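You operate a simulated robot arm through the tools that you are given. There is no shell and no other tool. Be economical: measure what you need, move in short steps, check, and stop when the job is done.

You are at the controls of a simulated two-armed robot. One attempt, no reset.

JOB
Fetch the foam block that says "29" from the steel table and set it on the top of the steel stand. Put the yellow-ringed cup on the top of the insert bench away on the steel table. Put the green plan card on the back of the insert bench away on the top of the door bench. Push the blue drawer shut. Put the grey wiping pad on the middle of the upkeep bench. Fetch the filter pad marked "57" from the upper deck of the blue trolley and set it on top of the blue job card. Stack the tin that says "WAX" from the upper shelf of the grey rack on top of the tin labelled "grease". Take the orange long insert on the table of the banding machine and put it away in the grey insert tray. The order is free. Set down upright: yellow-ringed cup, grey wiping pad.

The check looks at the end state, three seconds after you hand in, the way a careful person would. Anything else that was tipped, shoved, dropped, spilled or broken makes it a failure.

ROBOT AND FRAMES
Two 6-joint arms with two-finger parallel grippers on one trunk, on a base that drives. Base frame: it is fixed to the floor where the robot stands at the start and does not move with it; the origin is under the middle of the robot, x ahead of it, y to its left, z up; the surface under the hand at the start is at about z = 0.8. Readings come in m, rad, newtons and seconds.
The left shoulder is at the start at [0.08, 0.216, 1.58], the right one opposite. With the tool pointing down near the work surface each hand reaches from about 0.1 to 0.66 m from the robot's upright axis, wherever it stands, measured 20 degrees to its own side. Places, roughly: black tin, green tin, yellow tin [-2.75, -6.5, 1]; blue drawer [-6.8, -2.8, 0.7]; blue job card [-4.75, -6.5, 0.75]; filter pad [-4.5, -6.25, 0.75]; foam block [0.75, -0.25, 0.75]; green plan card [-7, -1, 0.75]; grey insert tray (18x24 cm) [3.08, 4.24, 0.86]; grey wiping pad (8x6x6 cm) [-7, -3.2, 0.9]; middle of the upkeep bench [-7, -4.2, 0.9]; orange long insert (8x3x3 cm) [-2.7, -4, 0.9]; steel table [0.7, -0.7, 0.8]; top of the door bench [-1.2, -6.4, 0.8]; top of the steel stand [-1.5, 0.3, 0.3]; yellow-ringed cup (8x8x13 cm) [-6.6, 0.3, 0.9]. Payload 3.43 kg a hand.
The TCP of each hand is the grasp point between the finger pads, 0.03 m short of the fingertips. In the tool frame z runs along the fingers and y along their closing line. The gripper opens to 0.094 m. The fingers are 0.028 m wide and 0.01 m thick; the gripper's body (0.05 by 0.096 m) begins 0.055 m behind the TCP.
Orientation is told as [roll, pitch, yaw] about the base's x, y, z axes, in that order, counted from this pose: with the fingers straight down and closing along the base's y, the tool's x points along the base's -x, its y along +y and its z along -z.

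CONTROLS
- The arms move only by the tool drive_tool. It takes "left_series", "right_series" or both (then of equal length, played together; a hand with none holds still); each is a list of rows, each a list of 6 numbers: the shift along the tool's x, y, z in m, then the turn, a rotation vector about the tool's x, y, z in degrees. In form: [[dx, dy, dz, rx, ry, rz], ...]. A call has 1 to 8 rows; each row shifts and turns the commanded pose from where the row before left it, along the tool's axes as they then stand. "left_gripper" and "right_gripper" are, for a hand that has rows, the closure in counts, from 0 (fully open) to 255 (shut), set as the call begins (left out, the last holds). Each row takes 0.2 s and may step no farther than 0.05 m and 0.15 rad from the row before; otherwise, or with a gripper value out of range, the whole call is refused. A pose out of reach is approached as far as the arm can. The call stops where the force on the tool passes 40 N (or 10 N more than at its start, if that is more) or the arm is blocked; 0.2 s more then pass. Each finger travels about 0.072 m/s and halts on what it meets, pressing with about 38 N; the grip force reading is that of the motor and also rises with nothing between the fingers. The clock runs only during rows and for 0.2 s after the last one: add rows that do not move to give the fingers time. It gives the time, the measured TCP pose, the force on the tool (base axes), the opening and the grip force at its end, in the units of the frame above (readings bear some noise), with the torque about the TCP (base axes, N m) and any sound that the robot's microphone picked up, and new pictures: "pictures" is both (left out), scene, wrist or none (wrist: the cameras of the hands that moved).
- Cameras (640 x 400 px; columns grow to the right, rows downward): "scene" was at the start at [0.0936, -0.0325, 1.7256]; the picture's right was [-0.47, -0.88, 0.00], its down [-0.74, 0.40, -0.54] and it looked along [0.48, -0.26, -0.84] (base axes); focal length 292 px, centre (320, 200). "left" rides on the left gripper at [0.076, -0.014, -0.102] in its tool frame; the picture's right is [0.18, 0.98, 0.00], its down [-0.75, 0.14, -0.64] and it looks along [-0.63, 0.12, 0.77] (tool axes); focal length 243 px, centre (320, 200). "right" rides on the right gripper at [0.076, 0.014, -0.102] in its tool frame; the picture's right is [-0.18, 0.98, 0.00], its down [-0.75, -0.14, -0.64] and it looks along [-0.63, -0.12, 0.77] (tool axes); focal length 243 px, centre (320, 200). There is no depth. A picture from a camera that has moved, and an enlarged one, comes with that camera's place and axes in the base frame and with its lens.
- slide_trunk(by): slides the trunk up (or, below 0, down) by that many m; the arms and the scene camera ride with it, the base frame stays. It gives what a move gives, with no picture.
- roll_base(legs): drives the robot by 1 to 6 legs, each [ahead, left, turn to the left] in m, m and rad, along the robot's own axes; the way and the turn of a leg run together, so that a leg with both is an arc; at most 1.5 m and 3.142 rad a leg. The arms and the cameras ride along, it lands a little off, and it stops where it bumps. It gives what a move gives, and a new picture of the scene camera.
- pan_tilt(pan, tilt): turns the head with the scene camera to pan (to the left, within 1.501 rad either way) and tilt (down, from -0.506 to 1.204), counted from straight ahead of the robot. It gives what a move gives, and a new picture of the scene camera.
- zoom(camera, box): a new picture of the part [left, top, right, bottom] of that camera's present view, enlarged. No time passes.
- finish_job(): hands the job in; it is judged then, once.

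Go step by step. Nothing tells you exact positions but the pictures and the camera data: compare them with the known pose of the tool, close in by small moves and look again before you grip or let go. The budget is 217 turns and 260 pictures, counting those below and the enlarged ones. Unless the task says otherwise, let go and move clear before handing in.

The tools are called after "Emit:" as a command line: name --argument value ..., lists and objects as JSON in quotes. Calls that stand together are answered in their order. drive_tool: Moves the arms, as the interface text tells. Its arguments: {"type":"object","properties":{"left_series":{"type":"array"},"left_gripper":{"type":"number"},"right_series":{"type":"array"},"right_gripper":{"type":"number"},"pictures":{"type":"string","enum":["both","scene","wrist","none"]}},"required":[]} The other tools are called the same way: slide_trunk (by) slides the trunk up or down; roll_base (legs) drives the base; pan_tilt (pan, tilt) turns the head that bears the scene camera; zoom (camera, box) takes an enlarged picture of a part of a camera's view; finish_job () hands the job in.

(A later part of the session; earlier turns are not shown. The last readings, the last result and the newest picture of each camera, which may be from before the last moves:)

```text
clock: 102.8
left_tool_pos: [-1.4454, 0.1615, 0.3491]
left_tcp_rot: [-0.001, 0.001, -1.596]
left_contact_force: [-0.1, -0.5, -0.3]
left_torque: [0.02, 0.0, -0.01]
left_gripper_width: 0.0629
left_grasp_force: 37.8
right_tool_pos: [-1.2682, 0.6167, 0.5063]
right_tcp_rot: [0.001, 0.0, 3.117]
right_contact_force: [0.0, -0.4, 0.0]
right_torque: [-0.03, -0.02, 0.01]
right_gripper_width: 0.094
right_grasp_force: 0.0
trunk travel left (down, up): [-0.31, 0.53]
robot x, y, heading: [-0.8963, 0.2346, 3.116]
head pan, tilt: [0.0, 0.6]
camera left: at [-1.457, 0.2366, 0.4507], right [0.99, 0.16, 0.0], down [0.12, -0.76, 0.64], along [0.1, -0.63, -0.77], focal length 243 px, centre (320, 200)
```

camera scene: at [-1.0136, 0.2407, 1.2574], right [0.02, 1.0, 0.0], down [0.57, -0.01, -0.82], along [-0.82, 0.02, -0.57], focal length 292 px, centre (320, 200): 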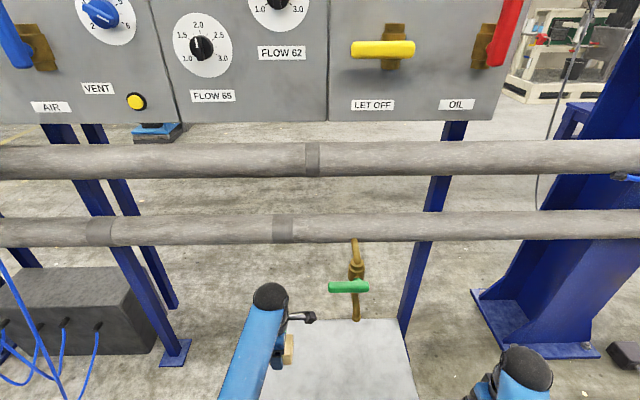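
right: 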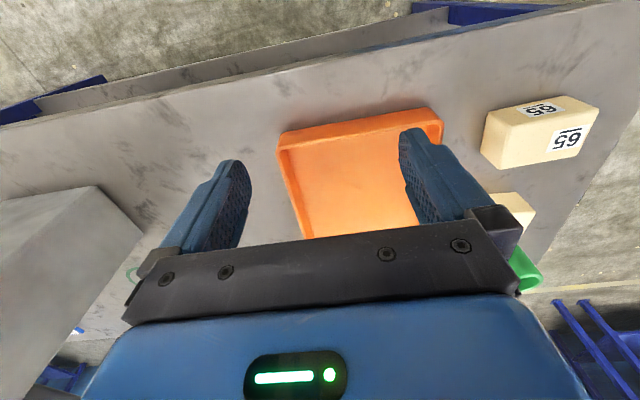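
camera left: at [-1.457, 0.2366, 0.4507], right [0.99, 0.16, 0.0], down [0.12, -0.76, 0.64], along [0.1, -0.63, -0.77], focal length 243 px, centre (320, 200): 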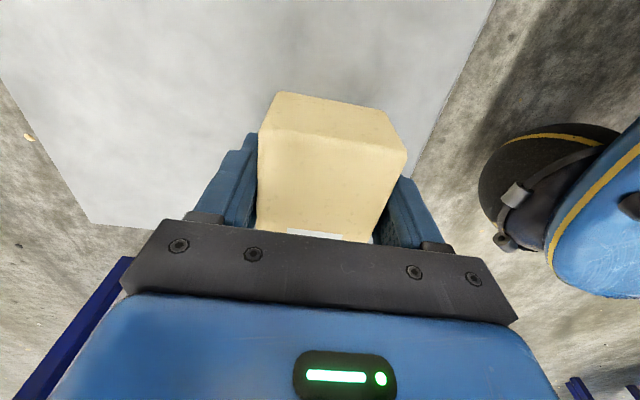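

Still in the air by about a centimetre or two; I creep down until contact shows.

Emit:
drive_tool --left_series '[[0, 0, 0.006, 0, 0, 0], [0, 0, 0.005, 0, 0, 0], [0, 0, 0.003, 0, 0, 0]]' --pictures "none"

Emit:
drive_tool --left_series '[[0, 0, 0.003, 0, 0, 0], [0, 0, 0.002, 0, 0, 0], [0, 0, 0.002, 0, 0, 0], [0, 0, 0, 0, 0, 0]]' --pictures "wrist"

```text
clock: 103.6
left_tool_pos: [-1.444, 0.16, 0.3363]
left_tcp_rot: [-0.002, 0.0, -1.595]
left_contact_force: [0.4, -0.3, -0.1]
left_torque: [0.01, -0.04, -0.01]
left_gripper_width: 0.0632
left_grasp_force: 38.5
right_tool_pos: [-1.2674, 0.6165, 0.5061]
right_tcp_rot: [0.001, 0.001, 3.118]
right_contact_force: [0.3, 0.0, -0.1]
right_torque: [0.03, -0.01, 0.02]
right_gripper_width: 0.094
right_grasp_force: 0.1
trunk travel left (down, up): [-0.31, 0.53]
robot x, y, heading: [-0.8951, 0.231, 3.114]
head pan, tilt: [0.0, 0.6]
```

```text
clock: 104.6
left_tool_pos: [-1.4446, 0.1609, 0.3298]
left_tcp_rot: [0.0, -0.001, -1.595]
left_contact_force: [0.2, 0.3, -0.7]
left_torque: [-0.02, 0.0, 0.0]
left_gripper_width: 0.0628
left_grasp_force: 37.7
right_tool_pos: [-1.2669, 0.6165, 0.5051]
right_tcp_rot: [0.001, 0.0, 3.118]
right_contact_force: [-0.7, 0.0, 0.1]
right_torque: [-0.01, 0.01, -0.01]
right_gripper_width: 0.0943
right_grasp_force: 0.1
trunk travel left (down, up): [-0.31, 0.53]
robot x, y, heading: [-0.8956, 0.236, 3.117]
head pan, tilt: [0.0, 0.6]
camera left: at [-1.4568, 0.2362, 0.4304], right [0.99, 0.16, 0.0], down [0.12, -0.76, 0.64], along [0.1, -0.63, -0.77], focal length 243 px, centre (320, 200)
```

left: 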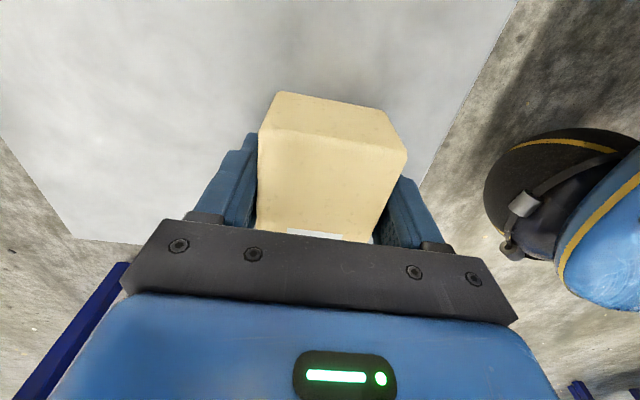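

Emit:
drive_tool --left_series '[[0, 0, 0.002, 0, 0, 0], [0, 0, 0.002, 0, 0, 0], [0, 0, 0.002, 0, 0, 0], [0, 0, 0.002, 0, 0, 0], [0, 0, 0.002, 0, 0, 0], [0, 0, 0.002, 0, 0, 0]]' --pictures "wrist"

```text
clock: 106.0
left_tool_pos: [-1.4449, 0.1605, 0.3169]
left_tcp_rot: [0.001, 0.0, -1.595]
left_contact_force: [-0.1, -0.3, 0.6]
left_torque: [0.01, 0.0, -0.03]
left_gripper_width: 0.0636
left_grasp_force: 38.4
right_tool_pos: [-1.2684, 0.6164, 0.5058]
right_tcp_rot: [0.001, 0.0, 3.119]
right_contact_force: [-0.5, 0.2, -0.1]
right_torque: [0.01, -0.02, 0.01]
right_gripper_width: 0.0941
right_grasp_force: 0.0
trunk travel left (down, up): [-0.31, 0.53]
robot x, y, heading: [-0.8949, 0.2376, 3.118]
head pan, tilt: [0.0, 0.6]
camera left: at [-1.4569, 0.236, 0.4182], right [0.99, 0.16, 0.0], down [0.12, -0.76, 0.64], along [0.1, -0.63, -0.77], focal length 243 px, centre (320, 200)
```

left: 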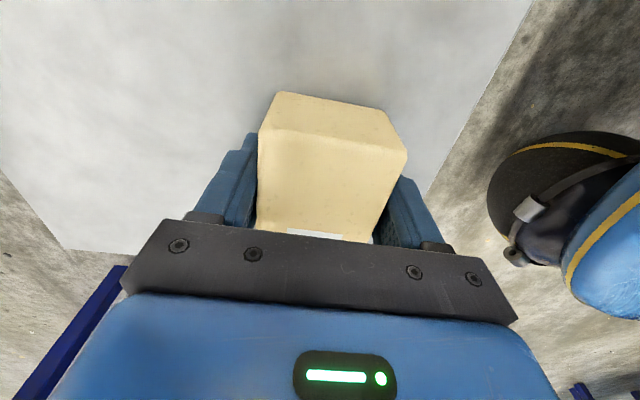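

Emit:
drive_tool --left_series '[[0, 0, 0.003, 0, 0, 0], [0, 0, 0.002, 0, 0, 0], [0, 0, 0.002, 0, 0, 0], [0, 0, 0.002, 0, 0, 0], [0, 0, 0.002, 0, 0, 0], [0, 0, 0.002, 0, 0, 0], [0, 0, 0.002, 0, 0, 0]]' --pictures "wrist"

```text
clock: 107.3
left_tool_pos: [-1.446, 0.1611, 0.3104]
left_tcp_rot: [-0.001, -0.001, -1.597]
left_contact_force: [13.1, -2.7, 30.7]
left_torque: [-0.03, -1.39, -0.15]
left_gripper_width: 0.0632
left_grasp_force: 38.0
right_tool_pos: [-1.2656, 0.6167, 0.5087]
right_tcp_rot: [0.0, -0.001, 3.118]
right_contact_force: [-0.5, 0.6, 1.0]
right_torque: [0.0, -0.01, -0.05]
right_gripper_width: 0.094
right_grasp_force: 0.0
trunk travel left (down, up): [-0.31, 0.53]
robot x, y, heading: [-0.8987, 0.2395, 3.117]
head pan, tilt: [0.0, 0.6]
stopped in row 6 (left hand): the force on the tool passed its limit at 44 N (the readings are from after the stop); the commanded pose is now the measured one
camera left: at [-1.4575, 0.2353, 0.4116], right [0.99, 0.16, 0.0], down [0.12, -0.76, 0.64], along [0.1, -0.63, -0.77], focal length 243 px, centre (320, 200)
```

left: 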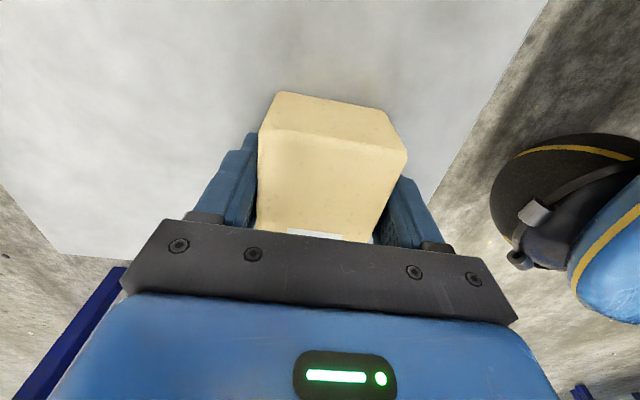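

The block is down on the stand. I open and rise.

Emit:
drive_tool --left_series '[[0, 0, -0.001, 0, 0, 0], [0, 0, 0, 0, 0, 0], [0, 0, 0, 0, 0, 0], [0, 0, -0.03, 0, 0, 0], [0, 0, -0.04, 0, 0, 0], [0, 0, -0.04, 0, 0, 0], [0, 0, -0.04, 0, 0, 0]]' --left_gripper 0 --pictures "wrist"

```text
clock: 108.9
left_tool_pos: [-1.4442, 0.1622, 0.4563]
left_tcp_rot: [-0.001, 0.001, -1.597]
left_contact_force: [-0.4, 0.1, 0.8]
left_torque: [0.02, 0.0, 0.02]
left_gripper_width: 0.0941
left_grasp_force: 0.0
right_tool_pos: [-1.267, 0.6156, 0.5051]
right_tcp_rot: [0.001, 0.0, 3.117]
right_contact_force: [0.0, 0.3, -0.2]
right_torque: [-0.03, 0.03, 0.04]
right_gripper_width: 0.0941
right_grasp_force: 0.2
trunk travel left (down, up): [-0.31, 0.53]
robot x, y, heading: [-0.898, 0.2375, 3.12]
head pan, tilt: [0.0, 0.6]
camera left: at [-1.4569, 0.2367, 0.5592], right [0.99, 0.16, 0.0], down [0.12, -0.76, 0.64], along [0.1, -0.63, -0.77], focal length 243 px, centre (320, 200)
```

left: 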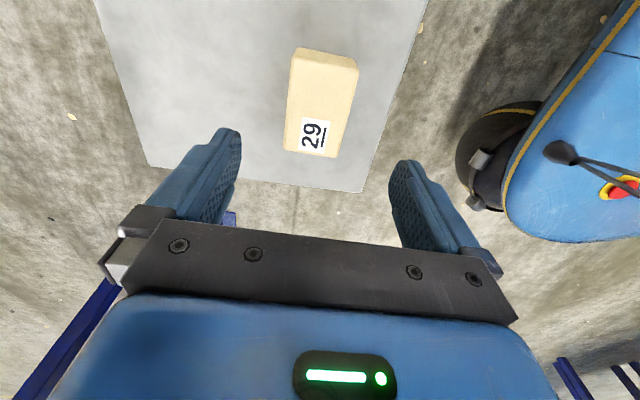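

Block "29" is on the stand. I back off, raise the trunk and look for the way west.

Emit:
roll_base --legs '[[-0.35, 0, 0]]'

Emit:
slide_trunk --by 0.5

Emit:
pan_tilt --pan 0.75 --tilt 0.35

Emit:
pan_tilt --pan 0.0 --tilt 0.2

```text
clock: 111.2
left_tool_pos: [-1.0995, 0.153, 0.4578]
left_tcp_rot: [-0.002, 0.0, -1.594]
left_contact_force: [0.5, -0.1, 0.7]
left_torque: [-0.01, -0.02, 0.01]
left_gripper_width: 0.094
left_grasp_force: 0.1
right_tool_pos: [-0.9225, 0.6089, 0.5056]
right_tcp_rot: [0.0, 0.001, 3.119]
right_contact_force: [0.6, 0.2, -1.0]
right_torque: [0.0, 0.03, -0.03]
right_gripper_width: 0.0939
right_grasp_force: 0.0
trunk travel left (down, up): [-0.31, 0.53]
robot x, y, heading: [-0.5494, 0.2281, 3.117]
head pan, tilt: [0.0, 0.6]
camera scene: at [-0.6666, 0.2329, 1.2576], right [0.02, 1.0, 0.0], down [0.56, -0.01, -0.83], along [-0.83, 0.02, -0.56], focal length 292 px, centre (320, 200)
```

scene: 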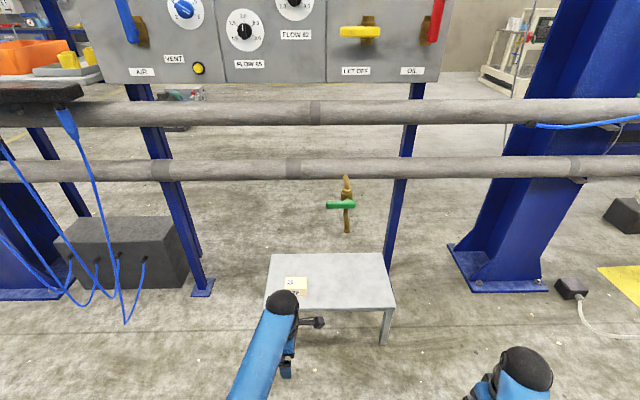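

```text
refused: 0.5 is not a number from -0.4 to 0.4
```

```text
clock: 112.3
left_tool_pos: [-1.0999, 0.1536, 0.458]
left_tcp_rot: [-0.001, 0.001, -1.594]
left_contact_force: [-0.7, -0.5, -0.1]
left_torque: [0.0, 0.0, -0.01]
left_gripper_width: 0.094
left_grasp_force: 0.0
right_tool_pos: [-0.9234, 0.6081, 0.5072]
right_tcp_rot: [0.0, 0.0, 3.12]
right_contact_force: [0.1, 0.0, -0.4]
right_torque: [0.01, -0.02, -0.04]
right_gripper_width: 0.094
right_grasp_force: 0.0
trunk travel left (down, up): [-0.31, 0.53]
robot x, y, heading: [-0.5468, 0.2312, 3.121]
head pan, tilt: [0.75, 0.351]
camera scene: at [-0.6484, 0.169, 1.2802], right [-0.67, 0.75, 0.0], down [0.26, 0.23, -0.94], along [-0.7, -0.63, -0.34], focal length 292 px, centre (320, 200)
```

scene: 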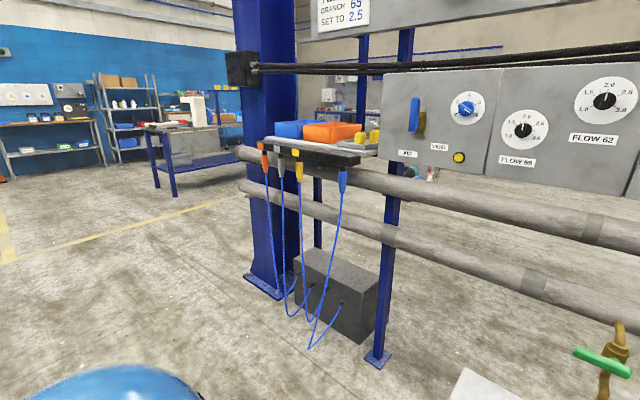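

```text
clock: 113.4
left_tool_pos: [-1.1002, 0.1535, 0.4583]
left_tcp_rot: [-0.001, -0.001, -1.593]
left_contact_force: [-0.4, 0.0, 0.0]
left_torque: [0.02, -0.02, -0.01]
left_gripper_width: 0.0939
left_grasp_force: 0.1
right_tool_pos: [-0.9226, 0.6074, 0.506]
right_tcp_rot: [0.001, 0.001, 3.12]
right_contact_force: [0.0, -0.2, 0.5]
right_torque: [0.0, 0.01, 0.0]
right_gripper_width: 0.0939
right_grasp_force: 0.0
trunk travel left (down, up): [-0.31, 0.53]
robot x, y, heading: [-0.5495, 0.231, 3.124]
head pan, tilt: [0.0, 0.201]
camera scene: at [-0.6721, 0.233, 1.2943], right [0.02, 1.0, 0.0], down [0.2, 0.0, -0.98], along [-0.98, 0.02, -0.2], focal length 292 px, centre (320, 200)
```

scene: 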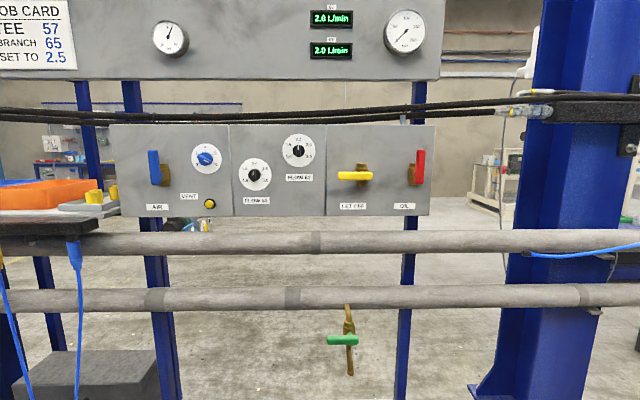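

The pipe rack ends near y = -1.5 and the banding table starts near y = -3.6, so I go west through the gap at y ≈ -2.5. First I raise the trunk and go there.

Emit:
slide_trunk --by 0.4

Emit:
roll_base --legs '[[0, 1.4, 0], [0, 1.33, 0]]'

```text
clock: 117.2
left_tool_pos: [-1.1005, 0.1531, 0.8568]
left_tcp_rot: [-0.001, -0.001, -1.594]
left_contact_force: [0.9, 0.6, -0.6]
left_torque: [-0.02, 0.01, 0.02]
left_gripper_width: 0.0941
left_grasp_force: 0.0
right_tool_pos: [-0.924, 0.6077, 0.9041]
right_tcp_rot: [0.0, 0.002, 3.119]
right_contact_force: [0.1, -0.8, 0.4]
right_torque: [0.0, 0.02, 0.0]
right_gripper_width: 0.0938
right_grasp_force: 0.0
trunk travel left (down, up): [-0.71, 0.13]
robot x, y, heading: [-0.5496, 0.2278, 3.118]
head pan, tilt: [0.0, 0.201]
```

```text
clock: 130.2
left_tool_pos: [-1.1598, -2.5145, 0.8572]
left_tcp_rot: [-0.001, 0.0, -1.602]
left_contact_force: [1.0, -0.6, 0.3]
left_torque: [0.01, 0.01, -0.01]
left_gripper_width: 0.0941
left_grasp_force: 0.0
right_tool_pos: [-0.9796, -2.0611, 0.9053]
right_tcp_rot: [-0.002, 0.0, 3.111]
right_contact_force: [-0.3, 0.5, -0.2]
right_torque: [-0.01, -0.03, 0.0]
right_gripper_width: 0.0938
right_grasp_force: 0.1
trunk travel left (down, up): [-0.71, 0.13]
robot x, y, heading: [-0.6088, -2.4424, 3.109]
head pan, tilt: [0.0, 0.201]
camera scene: at [-0.7319, -2.4379, 1.6943], right [0.03, 1.0, 0.0], down [0.2, -0.01, -0.98], along [-0.98, 0.03, -0.2], focal length 292 px, centre (320, 200)
```

scene: 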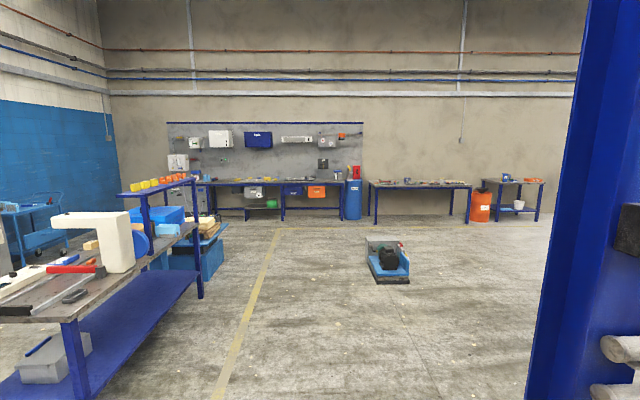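

The way west is clear along y ≈ -2.5: the upkeep bench is at the back left, the insert bench at the back right. I drive to about x = -5.5.

Emit:
roll_base --legs '[[0, 0, 0.03], [1.5, 0, 0], [1.5, 0, 0], [1.4, 0.1, 0], [0.4, 0.2, 0]]'

Emit:
pan_tilt --pan 0.0 --tilt 0.45

```text
clock: 153.7
left_tool_pos: [-5.9101, -2.7817, 0.8584]
left_tcp_rot: [-0.004, 0.001, -1.58]
left_contact_force: [-0.4, 0.1, 0.0]
left_torque: [0.05, 0.01, -0.01]
left_gripper_width: 0.0941
left_grasp_force: 0.1
right_tool_pos: [-5.7399, -2.3244, 0.9067]
right_tcp_rot: [0.0, 0.0, 3.133]
right_contact_force: [-0.6, -0.2, 0.5]
right_torque: [0.03, 0.02, 0.0]
right_gripper_width: 0.0938
right_grasp_force: 0.1
trunk travel left (down, up): [-0.71, 0.13]
robot x, y, heading: [-5.3664, -2.6988, 3.131]
head pan, tilt: [0.0, 0.201]
camera scene: at [-5.4838, -2.696, 1.6945], right [0.01, 1.0, 0.0], down [0.2, 0.0, -0.98], along [-0.98, 0.01, -0.2], focal length 292 px, centre (320, 200)
```

scene: 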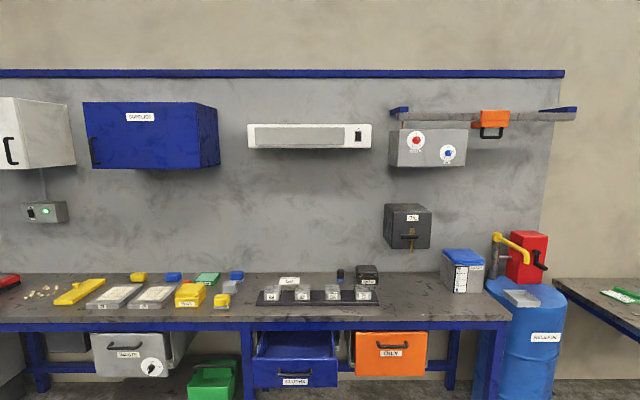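

```text
clock: 154.5
left_tool_pos: [-5.9116, -2.7824, 0.8564]
left_tcp_rot: [-0.001, -0.002, -1.579]
left_contact_force: [-0.3, 0.9, 0.3]
left_torque: [0.0, 0.01, -0.03]
left_gripper_width: 0.0939
left_grasp_force: 0.0
right_tool_pos: [-5.741, -2.325, 0.9054]
right_tcp_rot: [-0.001, -0.001, 3.134]
right_contact_force: [-0.2, 0.2, -0.1]
right_torque: [-0.04, 0.05, 0.03]
right_gripper_width: 0.0942
right_grasp_force: 0.0
trunk travel left (down, up): [-0.71, 0.13]
robot x, y, heading: [-5.3623, -2.7007, 3.137]
head pan, tilt: [0.0, 0.45]
camera scene: at [-5.485, -2.6972, 1.6711], right [0.01, 1.0, 0.0], down [0.44, 0.0, -0.9], along [-0.9, 0.01, -0.44], focal length 292 px, centre (320, 200)
```

scene: 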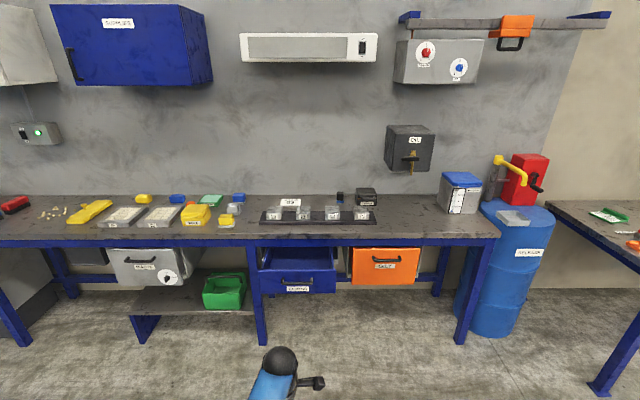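

The blue drawer hangs open under the bench. I zoom on the bench top for the wiping pad and on the drawer.

Emit:
zoom --camera "scene" --box '[0, 180, 260, 320]'

Emit:
zoom --camera "scene" --box '[220, 180, 440, 320]'

```text
2.46 times, centred on (130, 250) of scene
camera zoom: at [-5.485, -2.6972, 1.6711], right [0.01, 1.0, 0.0], down [0.44, 0.0, -0.9], along [-0.9, 0.01, -0.44], focal length 718 px, centre (788, 77)
```

zoom: 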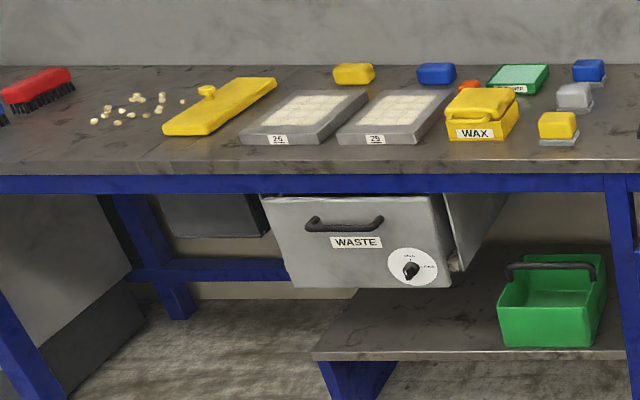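

```text
2.86 times, centred on (330, 250) of scene
camera zoom: at [-5.485, -2.6972, 1.6711], right [0.01, 1.0, 0.0], down [0.44, 0.0, -0.9], along [-0.9, 0.01, -0.44], focal length 833 px, centre (291, 57)
```

zoom: 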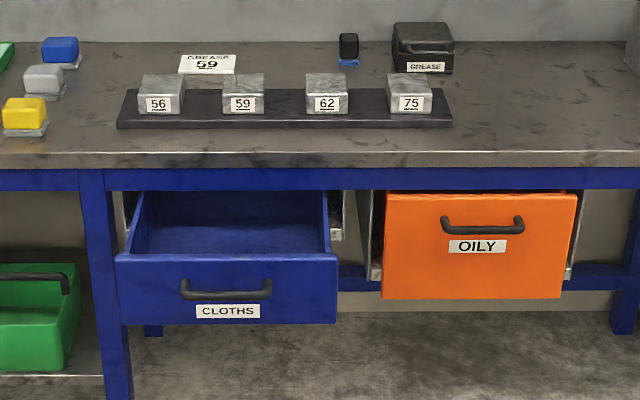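

The open blue drawer ("CLOTHS") is at about y = -2.79, and the grey pad stands at about [-6.98, -3.18]. I retract the left hand and tilt the right hand forward with closed fingers for pushing.

Emit:
drive_tool --left_series '[[0, 0.04, -0.015, 0, 0, 0], [0, 0.04, -0.015, 0, 0, 0], [0, 0.04, -0.015, 0, 0, 0], [0, 0.04, -0.015, 0, 0, 0], [0, 0.03, -0.015, 0, 0, 0], [0, 0, 0, 0, 0, 0], [0, 0, 0, 0, 0, 0], [0, 0, 0, 0, 0, 0]]' --right_series '[[0, 0, 0, 0, -8.5, 0], [0, 0, 0, 0, -8.5, 0], [0, 0, 0, 0, -8.5, 0], [0, 0, 0, 0, -8.5, 0], [0, 0, 0, 0, -8.5, 0], [0, 0, 0, 0, -8.5, 0], [0, 0, 0, 0, -8.5, 0], [0, 0, 0, 0, 0, 0]]' --right_gripper 255 --pictures "scene"

```text
clock: 156.0
left_tool_pos: [-5.7219, -2.784, 0.9143]
left_tcp_rot: [-0.006, 0.0, -1.58]
left_contact_force: [0.3, -0.4, 0.3]
left_torque: [0.0, -0.03, 0.0]
left_gripper_width: 0.094
left_grasp_force: 0.0
left hand out of reach, approached as far as the arm can: row 4, 5
right_tool_pos: [-5.8155, -2.3371, 0.9613]
right_tcp_rot: [-0.237, -1.047, -2.776]
right_contact_force: [0.0, 0.2, -0.2]
right_torque: [0.0, 0.0, 0.02]
right_gripper_width: 0.0001
right_grasp_force: 32.3
trunk travel left (down, up): [-0.71, 0.13]
robot x, y, heading: [-5.3637, -2.6978, 3.138]
head pan, tilt: [0.0, 0.45]
stopped in row 7 (right hand): the arm was blocked; the commanded pose is now the measured one
camera scene: at [-5.4852, -2.6968, 1.6728], right [0.01, 1.0, 0.0], down [0.44, 0.0, -0.9], along [-0.9, 0.01, -0.44], focal length 292 px, centre (320, 200)
```

scene: 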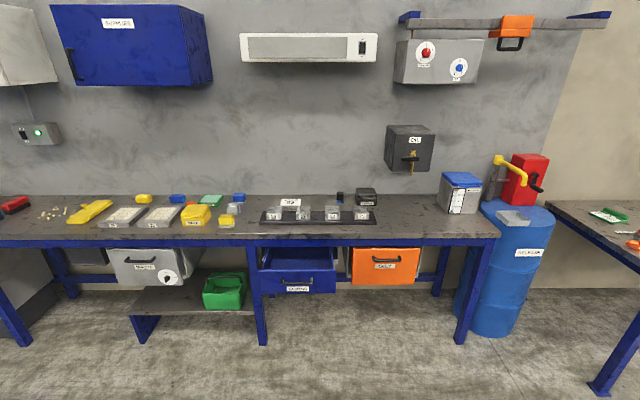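

The right hand now points forward and about 29° down. I drive so it faces the drawer, then look again to triangulate the drawer front.

Emit:
roll_base --legs '[[0.3, 0.42, 0]]'

Emit:
pan_tilt --pan -0.3 --tilt 0.8

```text
clock: 159.0
left_tool_pos: [-6.0198, -3.2061, 0.9141]
left_tcp_rot: [-0.005, 0.0, -1.58]
left_contact_force: [0.3, 0.3, 0.6]
left_torque: [0.01, -0.02, 0.0]
left_gripper_width: 0.0941
left_grasp_force: 0.0
right_tool_pos: [-6.1141, -2.7586, 0.96]
right_tcp_rot: [-0.234, -1.048, -2.782]
right_contact_force: [0.3, -0.6, 0.7]
right_torque: [0.0, -0.03, 0.06]
right_gripper_width: 0.0001
right_grasp_force: 32.6
trunk travel left (down, up): [-0.71, 0.13]
robot x, y, heading: [-5.6657, -3.1211, 3.137]
head pan, tilt: [0.0, 0.45]
camera scene: at [-5.7835, -3.1187, 1.6711], right [0.01, 1.0, 0.0], down [0.43, 0.0, -0.9], along [-0.9, 0.01, -0.43], focal length 292 px, centre (320, 200)
```

scene: 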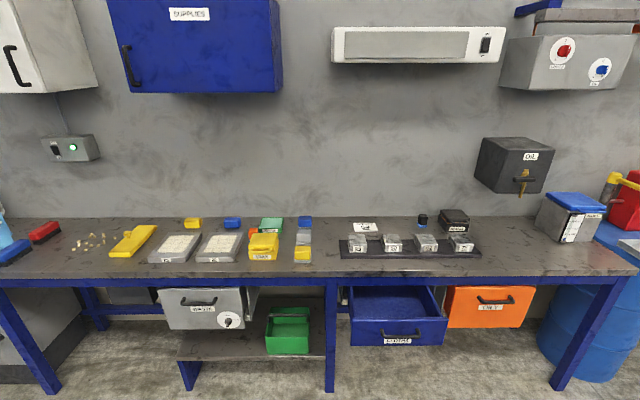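

```text
clock: 159.9
left_tool_pos: [-6.0206, -3.206, 0.9123]
left_tcp_rot: [-0.004, 0.001, -1.582]
left_contact_force: [-0.3, -1.2, 0.2]
left_torque: [0.0, -0.03, 0.04]
left_gripper_width: 0.094
left_grasp_force: 0.0
right_tool_pos: [-6.1154, -2.7588, 0.9591]
right_tcp_rot: [-0.237, -1.047, -2.78]
right_contact_force: [0.0, -0.5, -0.1]
right_torque: [0.01, -0.01, -0.03]
right_gripper_width: 0.0
right_grasp_force: 33.3
trunk travel left (down, up): [-0.71, 0.13]
robot x, y, heading: [-5.6662, -3.1238, 3.14]
head pan, tilt: [-0.3, 0.799]
camera scene: at [-5.77, -3.097, 1.6407], right [0.3, 0.95, 0.0], down [0.68, -0.22, -0.7], along [-0.66, 0.21, -0.72], focal length 292 px, centre (320, 200)
```

scene: 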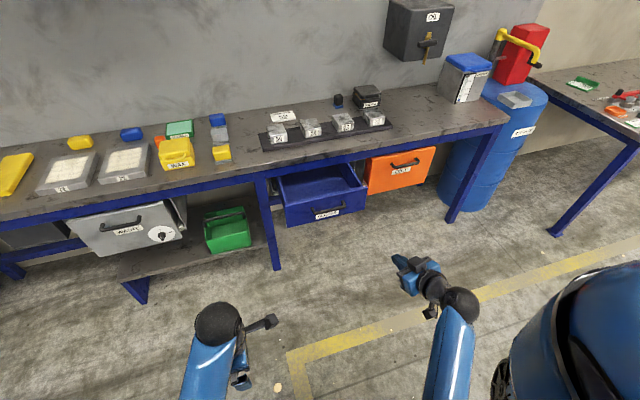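

Drawer front: x ≈ -6.63, y -2.99…-2.61, z 0.61…0.74. I lower the trunk and approach so the closed right fingertips face the panel beside the handle.

Emit:
slide_trunk --by -0.26

Emit:
roll_base --legs '[[0.32, -0.085, 0]]'

Emit:
pan_tilt --pan -0.4 --tilt 0.9

```text
clock: 162.5
left_tool_pos: [-6.021, -3.2065, 0.6532]
left_tcp_rot: [-0.007, 0.001, -1.58]
left_contact_force: [0.3, -0.8, -0.7]
left_torque: [0.0, -0.02, 0.0]
left_gripper_width: 0.0939
left_grasp_force: 0.0
right_tool_pos: [-6.1153, -2.7601, 0.7007]
right_tcp_rot: [-0.237, -1.049, -2.78]
right_contact_force: [0.0, -0.7, -0.4]
right_torque: [-0.01, -0.02, 0.0]
right_gripper_width: 0.0
right_grasp_force: 32.8
trunk travel left (down, up): [-0.45, 0.39]
robot x, y, heading: [-5.6646, -3.1189, 3.134]
head pan, tilt: [-0.3, 0.799]
```

```text
clock: 164.7
left_tool_pos: [-6.3338, -3.1133, 0.6524]
left_tcp_rot: [-0.006, 0.003, -1.587]
left_contact_force: [-0.6, 0.2, 0.0]
left_torque: [0.0, 0.0, 0.01]
left_gripper_width: 0.0939
left_grasp_force: 0.1
right_tool_pos: [-6.424, -2.6662, 0.7003]
right_tcp_rot: [-0.236, -1.047, -2.785]
right_contact_force: [0.2, 0.0, 0.2]
right_torque: [-0.03, -0.03, -0.01]
right_gripper_width: 0.0
right_grasp_force: 33.5
trunk travel left (down, up): [-0.45, 0.39]
robot x, y, heading: [-5.9766, -3.0302, 3.126]
head pan, tilt: [-0.3, 0.799]
camera scene: at [-6.0808, -3.0042, 1.3807], right [0.31, 0.95, 0.0], down [0.68, -0.22, -0.7], along [-0.66, 0.22, -0.72], focal length 292 px, centre (320, 200)
```

scene: 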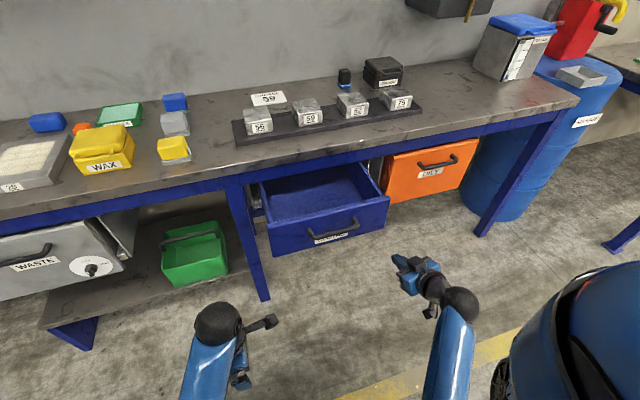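

```text
clock: 165.4
left_tool_pos: [-6.3331, -3.1134, 0.653]
left_tcp_rot: [-0.006, 0.001, -1.586]
left_contact_force: [1.4, 0.6, -0.4]
left_torque: [0.05, -0.07, 0.01]
left_gripper_width: 0.0939
left_grasp_force: 0.0
right_tool_pos: [-6.4241, -2.6651, 0.7004]
right_tcp_rot: [-0.237, -1.045, -2.784]
right_contact_force: [0.1, -0.4, 0.3]
right_torque: [0.01, 0.02, 0.01]
right_gripper_width: 0.0
right_grasp_force: 32.5
trunk travel left (down, up): [-0.45, 0.39]
robot x, y, heading: [-5.9733, -3.0344, 3.126]
head pan, tilt: [-0.4, 0.901]
camera scene: at [-6.0732, -2.9987, 1.3727], right [0.4, 0.92, 0.0], down [0.72, -0.31, -0.62], along [-0.57, 0.25, -0.78], focal length 292 px, centre (320, 200)
```

scene: 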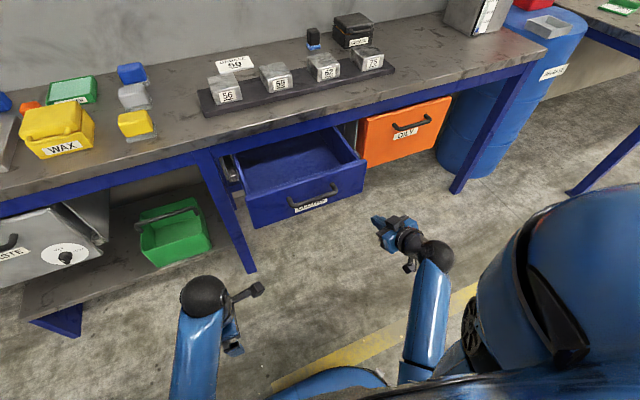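

The fingertip lines up with the right part of the drawer front. I push along -x.

Emit:
drive_tool --right_series '[[-0.0187, -0.006, 0.0348, 0, 0, 0], [-0.0187, -0.006, 0.0348, 0, 0, 0], [-0.0187, -0.006, 0.0348, 0, 0, 0], [-0.0187, -0.006, 0.0348, 0, 0, 0], [-0.0187, -0.006, 0.0348, 0, 0, 0]]' --pictures "scene"

```text
clock: 166.6
left_tool_pos: [-6.3341, -3.1135, 0.6523]
left_tcp_rot: [-0.002, 0.002, -1.587]
left_contact_force: [-0.7, 0.3, -0.7]
left_torque: [-0.01, 0.0, 0.02]
left_gripper_width: 0.0941
left_grasp_force: 0.1
right_tool_pos: [-6.6253, -2.665, 0.6991]
right_tcp_rot: [-0.234, -1.047, -2.787]
right_contact_force: [-0.4, 0.6, -1.0]
right_torque: [-0.02, 0.02, 0.01]
right_gripper_width: 0.0002
right_grasp_force: 32.8
trunk travel left (down, up): [-0.45, 0.39]
robot x, y, heading: [-5.9755, -3.0292, 3.128]
head pan, tilt: [-0.4, 0.901]
camera scene: at [-6.0749, -2.9985, 1.3725], right [0.4, 0.92, 0.0], down [0.72, -0.32, -0.62], along [-0.57, 0.25, -0.78], focal length 292 px, centre (320, 200)
```

scene: 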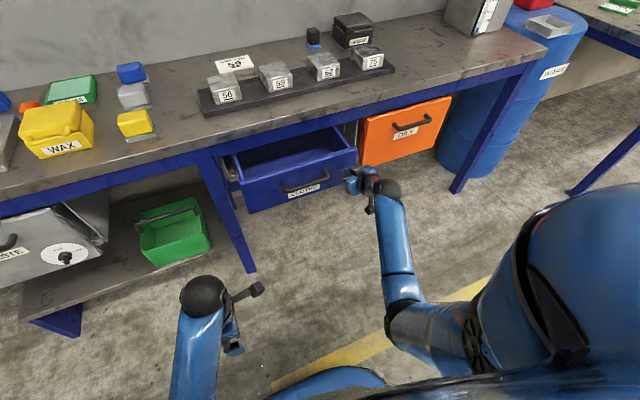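

The drawer is moving in. I keep pushing.

Emit:
drive_tool --right_series '[[-0.0187, -0.006, 0.0348, 0, 0, 0], [-0.0187, -0.006, 0.0348, 0, 0, 0], [-0.0187, -0.006, 0.0348, 0, 0, 0], [-0.0187, -0.006, 0.0348, 0, 0, 0]]' --pictures "scene"

```text
clock: 167.4
left_tool_pos: [-6.331, -3.1123, 0.6523]
left_tcp_rot: [-0.009, 0.002, -1.588]
left_contact_force: [-0.7, 0.8, 0.0]
left_torque: [0.02, -0.05, 0.03]
left_gripper_width: 0.0942
left_grasp_force: 0.0
right_tool_pos: [-6.74, -2.6672, 0.6987]
right_tcp_rot: [-0.224, -1.044, -2.79]
right_contact_force: [70.8, -10.2, 35.7]
right_torque: [0.18, 1.24, 0.06]
right_gripper_width: 0.0001
right_grasp_force: 32.9
trunk travel left (down, up): [-0.45, 0.39]
robot x, y, heading: [-5.9718, -3.0315, 3.125]
head pan, tilt: [-0.4, 0.901]
stopped in row 4 (right hand): the force on the tool passed its limit at 139 N (the readings are from after the stop); the commanded pose is now the measured one
camera scene: at [-6.0686, -2.9995, 1.373], right [0.4, 0.91, 0.0], down [0.71, -0.32, -0.62], along [-0.57, 0.25, -0.78], focal length 292 px, centre (320, 200)
```

scene: 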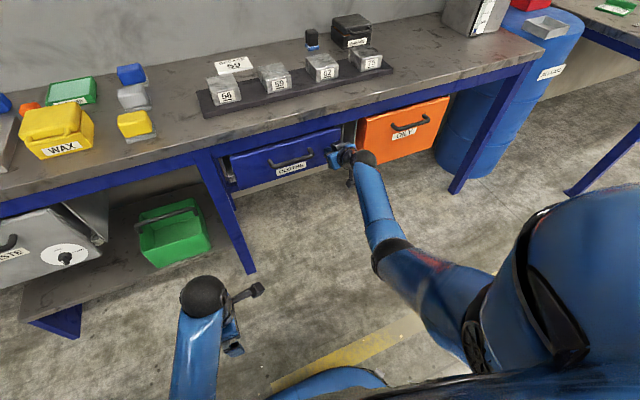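

A hard stop: the drawer seems fully home. I pull back and zoom to verify.

Emit:
drive_tool --right_series '[[0.0187, 0.006, -0.0348, 0, 0, 0], [0.0187, 0.006, -0.0348, 0, 0, 0], [0.0187, 0.006, -0.0348, 0, 0, 0], [0.0187, 0.006, -0.0348, 0, 0, 0], [0.0187, 0.006, -0.0348, 0, 0, 0], [0.0187, 0.006, -0.0348, 0, 0, 0]]' --pictures "none"

Emit:
zoom --camera "scene" --box '[200, 60, 480, 235]'

```text
clock: 168.8
left_tool_pos: [-6.3316, -3.1121, 0.6525]
left_tcp_rot: [-0.005, 0.003, -1.587]
left_contact_force: [-0.7, -0.3, 0.1]
left_torque: [0.0, -0.01, 0.02]
left_gripper_width: 0.0941
left_grasp_force: 0.0
right_tool_pos: [-6.5026, -2.6635, 0.7011]
right_tcp_rot: [-0.223, -1.043, -2.789]
right_contact_force: [0.0, -0.2, 0.3]
right_torque: [-0.01, 0.01, 0.01]
right_gripper_width: 0.0
right_grasp_force: 33.2
trunk travel left (down, up): [-0.45, 0.39]
robot x, y, heading: [-5.9751, -3.0258, 3.127]
head pan, tilt: [-0.4, 0.901]
```

```text
2.29 times, centred on (340, 148) of scene
camera zoom: at [-6.0715, -2.9988, 1.3729], right [0.4, 0.91, 0.0], down [0.72, -0.32, -0.62], along [-0.57, 0.25, -0.78], focal length 667 px, centre (274, 320)
```

zoom: 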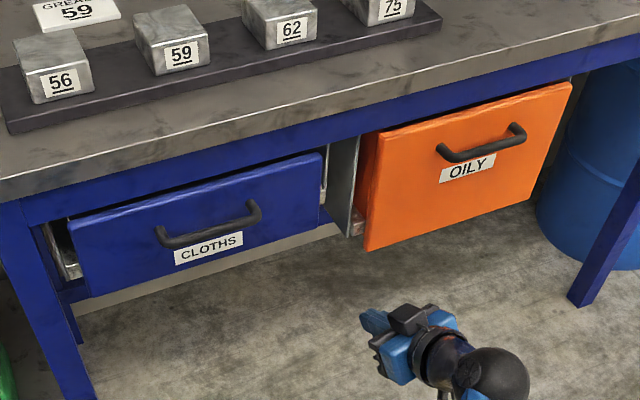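

The drawer is home. Now the grey pad: I zoom on the pads.

Emit:
zoom --camera "scene" --box '[90, 50, 190, 150]'

```text
4.00 times, centred on (140, 100) of scene
camera zoom: at [-6.0715, -2.9988, 1.3729], right [0.4, 0.91, 0.0], down [0.72, -0.32, -0.62], along [-0.57, 0.25, -0.78], focal length 1167 px, centre (1040, 600)
```

zoom: 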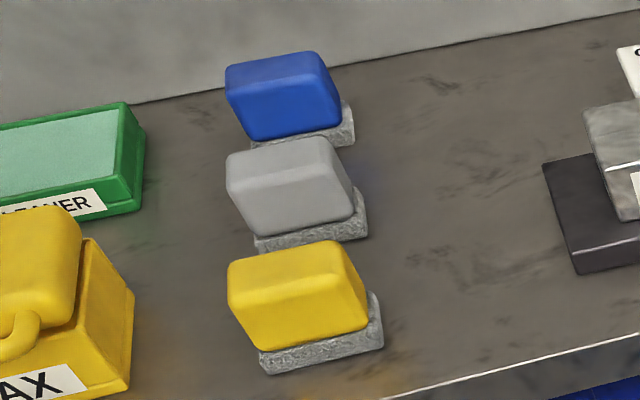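

The three pads are about 16 cm apart, so there is room for the fingers in x. I raise the trunk, drive closer and reach over with the left hand.

Emit:
slide_trunk --by 0.36

Emit:
roll_base --legs '[[0.43, 0.05, 0.013]]'

Emit:
drive_tool --left_series '[[0, -0.04, 0, 0, 0, 0], [0, -0.04, 0, 0, 0, 0], [0, -0.04, 0, 0, 0, 0], [0, -0.04, 0, 0, 0, 0], [0, -0.04, 0, 0, 0, 0]]'

```text
clock: 172.3
left_tool_pos: [-6.3328, -3.1119, 1.0129]
left_tcp_rot: [-0.006, 0.001, -1.587]
left_contact_force: [0.3, -0.2, 0.0]
left_torque: [-0.02, -0.01, -0.02]
left_gripper_width: 0.0939
left_grasp_force: 0.1
right_tool_pos: [-6.5049, -2.6626, 1.0603]
right_tcp_rot: [-0.223, -1.038, -2.795]
right_contact_force: [0.6, -0.8, -0.7]
right_torque: [0.01, -0.02, 0.0]
right_gripper_width: 0.0001
right_grasp_force: 33.4
trunk travel left (down, up): [-0.81, 0.03]
robot x, y, heading: [-5.9747, -3.0317, 3.126]
head pan, tilt: [-0.4, 0.901]
```

```text
clock: 174.9
left_tool_pos: [-6.7555, -3.167, 1.0131]
left_tcp_rot: [-0.007, 0.003, -1.567]
left_contact_force: [0.4, 0.2, 1.0]
left_torque: [-0.01, 0.05, 0.02]
left_gripper_width: 0.0941
left_grasp_force: 0.1
right_tool_pos: [-6.9353, -2.7223, 1.0602]
right_tcp_rot: [-0.223, -1.043, -2.768]
right_contact_force: [-0.7, 0.9, -0.1]
right_torque: [0.02, 0.0, 0.02]
right_gripper_width: 0.0
right_grasp_force: 33.0
trunk travel left (down, up): [-0.81, 0.03]
robot x, y, heading: [-6.3995, -3.0778, -3.135]
head pan, tilt: [-0.4, 0.901]
camera scene: at [-6.4956, -3.0482, 1.733], right [0.38, 0.92, 0.0], down [0.72, -0.3, -0.62], along [-0.58, 0.24, -0.78], focal length 292 px, centre (320, 200)
```

scene: 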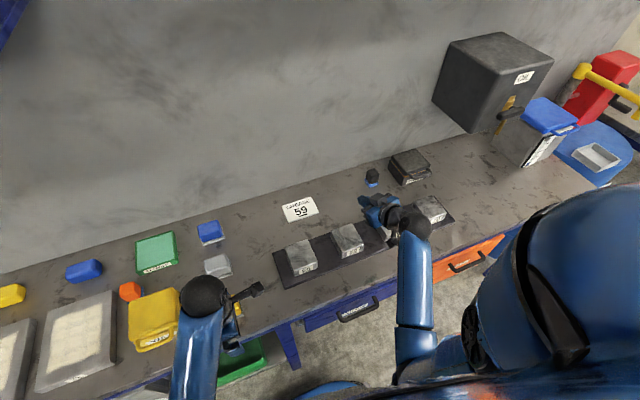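

```text
clock: 176.2
left_tool_pos: [-6.9601, -3.167, 1.0119]
left_tcp_rot: [-0.002, 0.002, -1.565]
left_contact_force: [-0.6, 0.5, -0.1]
left_torque: [-0.01, -0.01, -0.04]
left_gripper_width: 0.0942
left_grasp_force: 0.0
right_tool_pos: [-6.9381, -2.7229, 1.0584]
right_tcp_rot: [-0.221, -1.04, -2.773]
right_contact_force: [0.4, 0.3, -0.2]
right_torque: [0.02, 0.01, -0.01]
right_gripper_width: 0.0
right_grasp_force: 33.3
trunk travel left (down, up): [-0.81, 0.03]
robot x, y, heading: [-6.4042, -3.0775, -3.136]
head pan, tilt: [-0.4, 0.901]
camera scene: at [-6.501, -3.048, 1.7325], right [0.38, 0.92, 0.0], down [0.72, -0.3, -0.62], along [-0.57, 0.24, -0.78], focal length 292 px, centre (320, 200)
camera left: at [-6.9745, -3.0923, 1.113], right [0.98, 0.19, 0.0], down [0.15, -0.75, 0.64], along [0.12, -0.63, -0.77], focal length 243 px, centre (320, 200)
```

scene: 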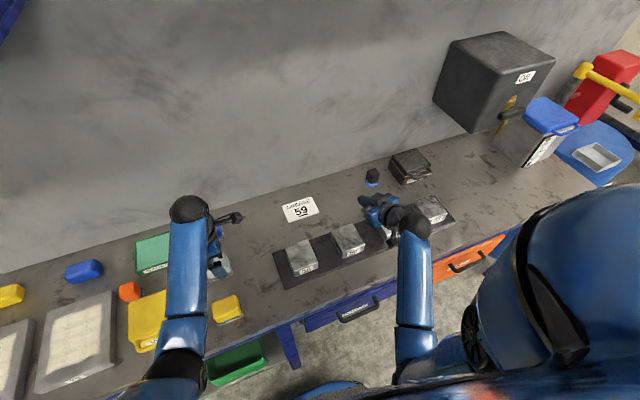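
left: 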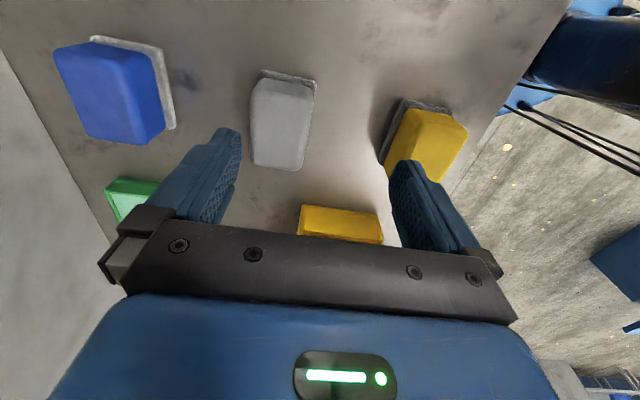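

The grey pad is at about [-6.995, -3.197]. I shift over it and descend part way.

Emit:
drive_tool --left_series '[[-0.03, -0.035, 0, 0, 0, 0], [0, 0, 0.04, 0, 0, 0], [0, 0, 0.04, 0, 0, 0], [0, 0, 0.025, 0, 0, 0]]' --pictures "wrist"

```text
clock: 177.2
left_tool_pos: [-6.9926, -3.1979, 0.9076]
left_tcp_rot: [-0.006, 0.002, -1.568]
left_contact_force: [0.0, 0.1, 0.2]
left_torque: [0.01, 0.01, -0.02]
left_gripper_width: 0.0942
left_grasp_force: 0.0
right_tool_pos: [-6.9367, -2.7233, 1.0589]
right_tcp_rot: [-0.223, -1.041, -2.769]
right_contact_force: [0.0, -0.3, -0.2]
right_torque: [0.01, 0.02, 0.03]
right_gripper_width: 0.0
right_grasp_force: 33.6
trunk travel left (down, up): [-0.81, 0.03]
robot x, y, heading: [-6.4003, -3.0762, -3.134]
head pan, tilt: [-0.4, 0.901]
camera left: at [-7.0063, -3.1238, 1.0088], right [0.98, 0.19, -0.01], down [0.15, -0.75, 0.64], along [0.12, -0.63, -0.77], focal length 243 px, centre (320, 200)
```

left: 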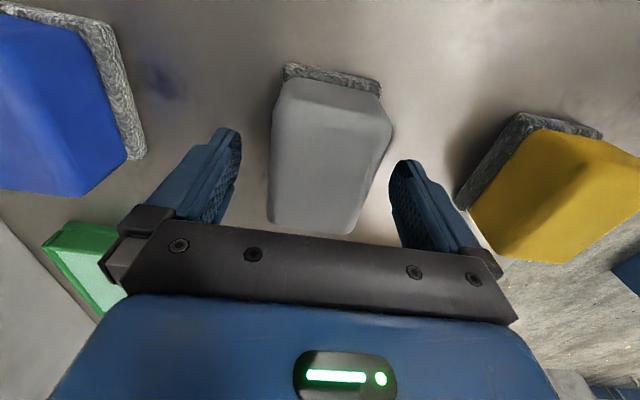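

Emit:
drive_tool --left_series '[[0.005, 0.005, 0.015, 0, 0, 0], [0, 0, 0.015, 0, 0, 0], [0, 0, 0.015, 0, 0, 0]]' --pictures "wrist"

```text
clock: 177.7
left_tool_pos: [-6.9845, -3.1924, 0.8905]
left_tcp_rot: [0.0, -0.001, -1.565]
left_contact_force: [10.3, 1.1, 17.7]
left_torque: [-0.03, -1.19, 0.01]
left_gripper_width: 0.094
left_grasp_force: 0.0
right_tool_pos: [-6.9336, -2.7236, 1.0619]
right_tcp_rot: [-0.225, -1.045, -2.766]
right_contact_force: [0.5, -0.4, -0.2]
right_torque: [0.01, 0.01, -0.01]
right_gripper_width: 0.0
right_grasp_force: 32.9
trunk travel left (down, up): [-0.81, 0.03]
robot x, y, heading: [-6.4015, -3.0771, -3.136]
head pan, tilt: [-0.4, 0.901]
stopped in row 2 (left hand): the force on the tool passed its limit at 57 N (the readings are from after the stop); the commanded pose is now the measured one
camera left: at [-6.999, -3.1178, 0.9916], right [0.98, 0.19, 0.0], down [0.15, -0.75, 0.64], along [0.12, -0.63, -0.77], focal length 243 px, centre (320, 200)
```

left: 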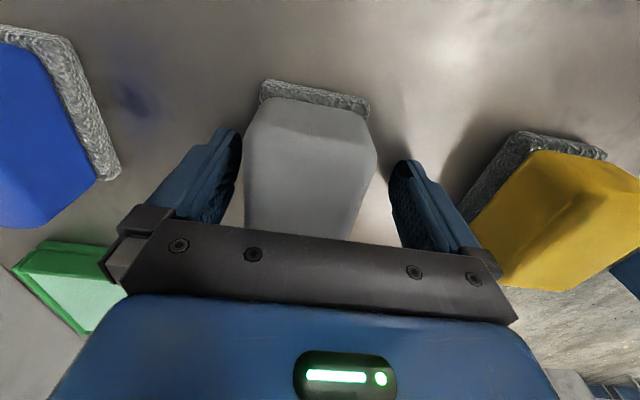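

The tips touched the bench at z ≈ 0.86, so the pad is between the fingers at mid height. I rise 4 mm, close and lift gently.

Emit:
drive_tool --left_series '[[0, 0, -0.004, 0, 0, 0], [0, 0, 0, 0, 0, 0], [0, 0, 0, 0, 0, 0], [0, 0, 0, 0, 0, 0], [0, 0, 0, 0, 0, 0], [0, 0, -0.005, 0, 0, 0], [0, 0, -0.01, 0, 0, 0]]' --left_gripper 255 --pictures "wrist"

Emit:
drive_tool --left_series '[[0, 0, -0.015, 0, 0, 0], [0, 0, -0.02, 0, 0, 0], [0, 0, -0.02, 0, 0, 0], [0, 0, -0.02, 0, 0, 0], [0, 0, -0.02, 0, 0, 0]]' --pictures "wrist"

```text
clock: 179.3
left_tool_pos: [-6.988, -3.1932, 0.906]
left_tcp_rot: [-0.002, 0.0, -1.567]
left_contact_force: [0.0, 0.9, -0.7]
left_torque: [0.02, 0.02, 0.03]
left_gripper_width: 0.0547
left_grasp_force: 38.3
right_tool_pos: [-6.937, -2.7241, 1.0597]
right_tcp_rot: [-0.223, -1.042, -2.768]
right_contact_force: [-0.6, 0.1, 0.4]
right_torque: [0.0, 0.0, -0.02]
right_gripper_width: 0.0003
right_grasp_force: 32.9
trunk travel left (down, up): [-0.81, 0.03]
robot x, y, heading: [-6.4044, -3.0776, -3.133]
head pan, tilt: [-0.4, 0.901]
camera left: at [-7.002, -3.1185, 1.0084], right [0.98, 0.19, 0.0], down [0.15, -0.75, 0.64], along [0.12, -0.63, -0.77], focal length 243 px, centre (320, 200)
```

left: 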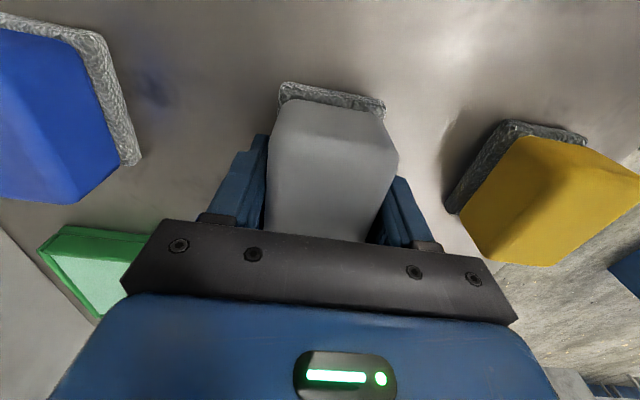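

```text
clock: 180.5
left_tool_pos: [-6.9882, -3.1945, 1.0022]
left_tcp_rot: [-0.002, 0.0, -1.565]
left_contact_force: [-0.6, 0.0, -0.7]
left_torque: [0.0, 0.0, -0.01]
left_gripper_width: 0.0547
left_grasp_force: 37.7
right_tool_pos: [-6.9365, -2.7238, 1.06]
right_tcp_rot: [-0.225, -1.04, -2.77]
right_contact_force: [-1.1, -0.5, -0.4]
right_torque: [-0.02, -0.03, -0.01]
right_gripper_width: 0.0001
right_grasp_force: 32.9
trunk travel left (down, up): [-0.81, 0.03]
robot x, y, heading: [-6.4011, -3.0754, -3.14]
head pan, tilt: [-0.4, 0.901]
camera left: at [-7.003, -3.1182, 1.103], right [0.98, 0.19, 0.0], down [0.15, -0.75, 0.64], along [0.12, -0.63, -0.77], focal length 243 px, centre (320, 200)
```

left: 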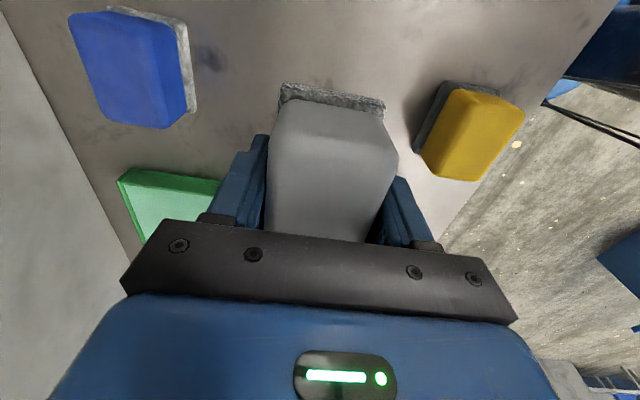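

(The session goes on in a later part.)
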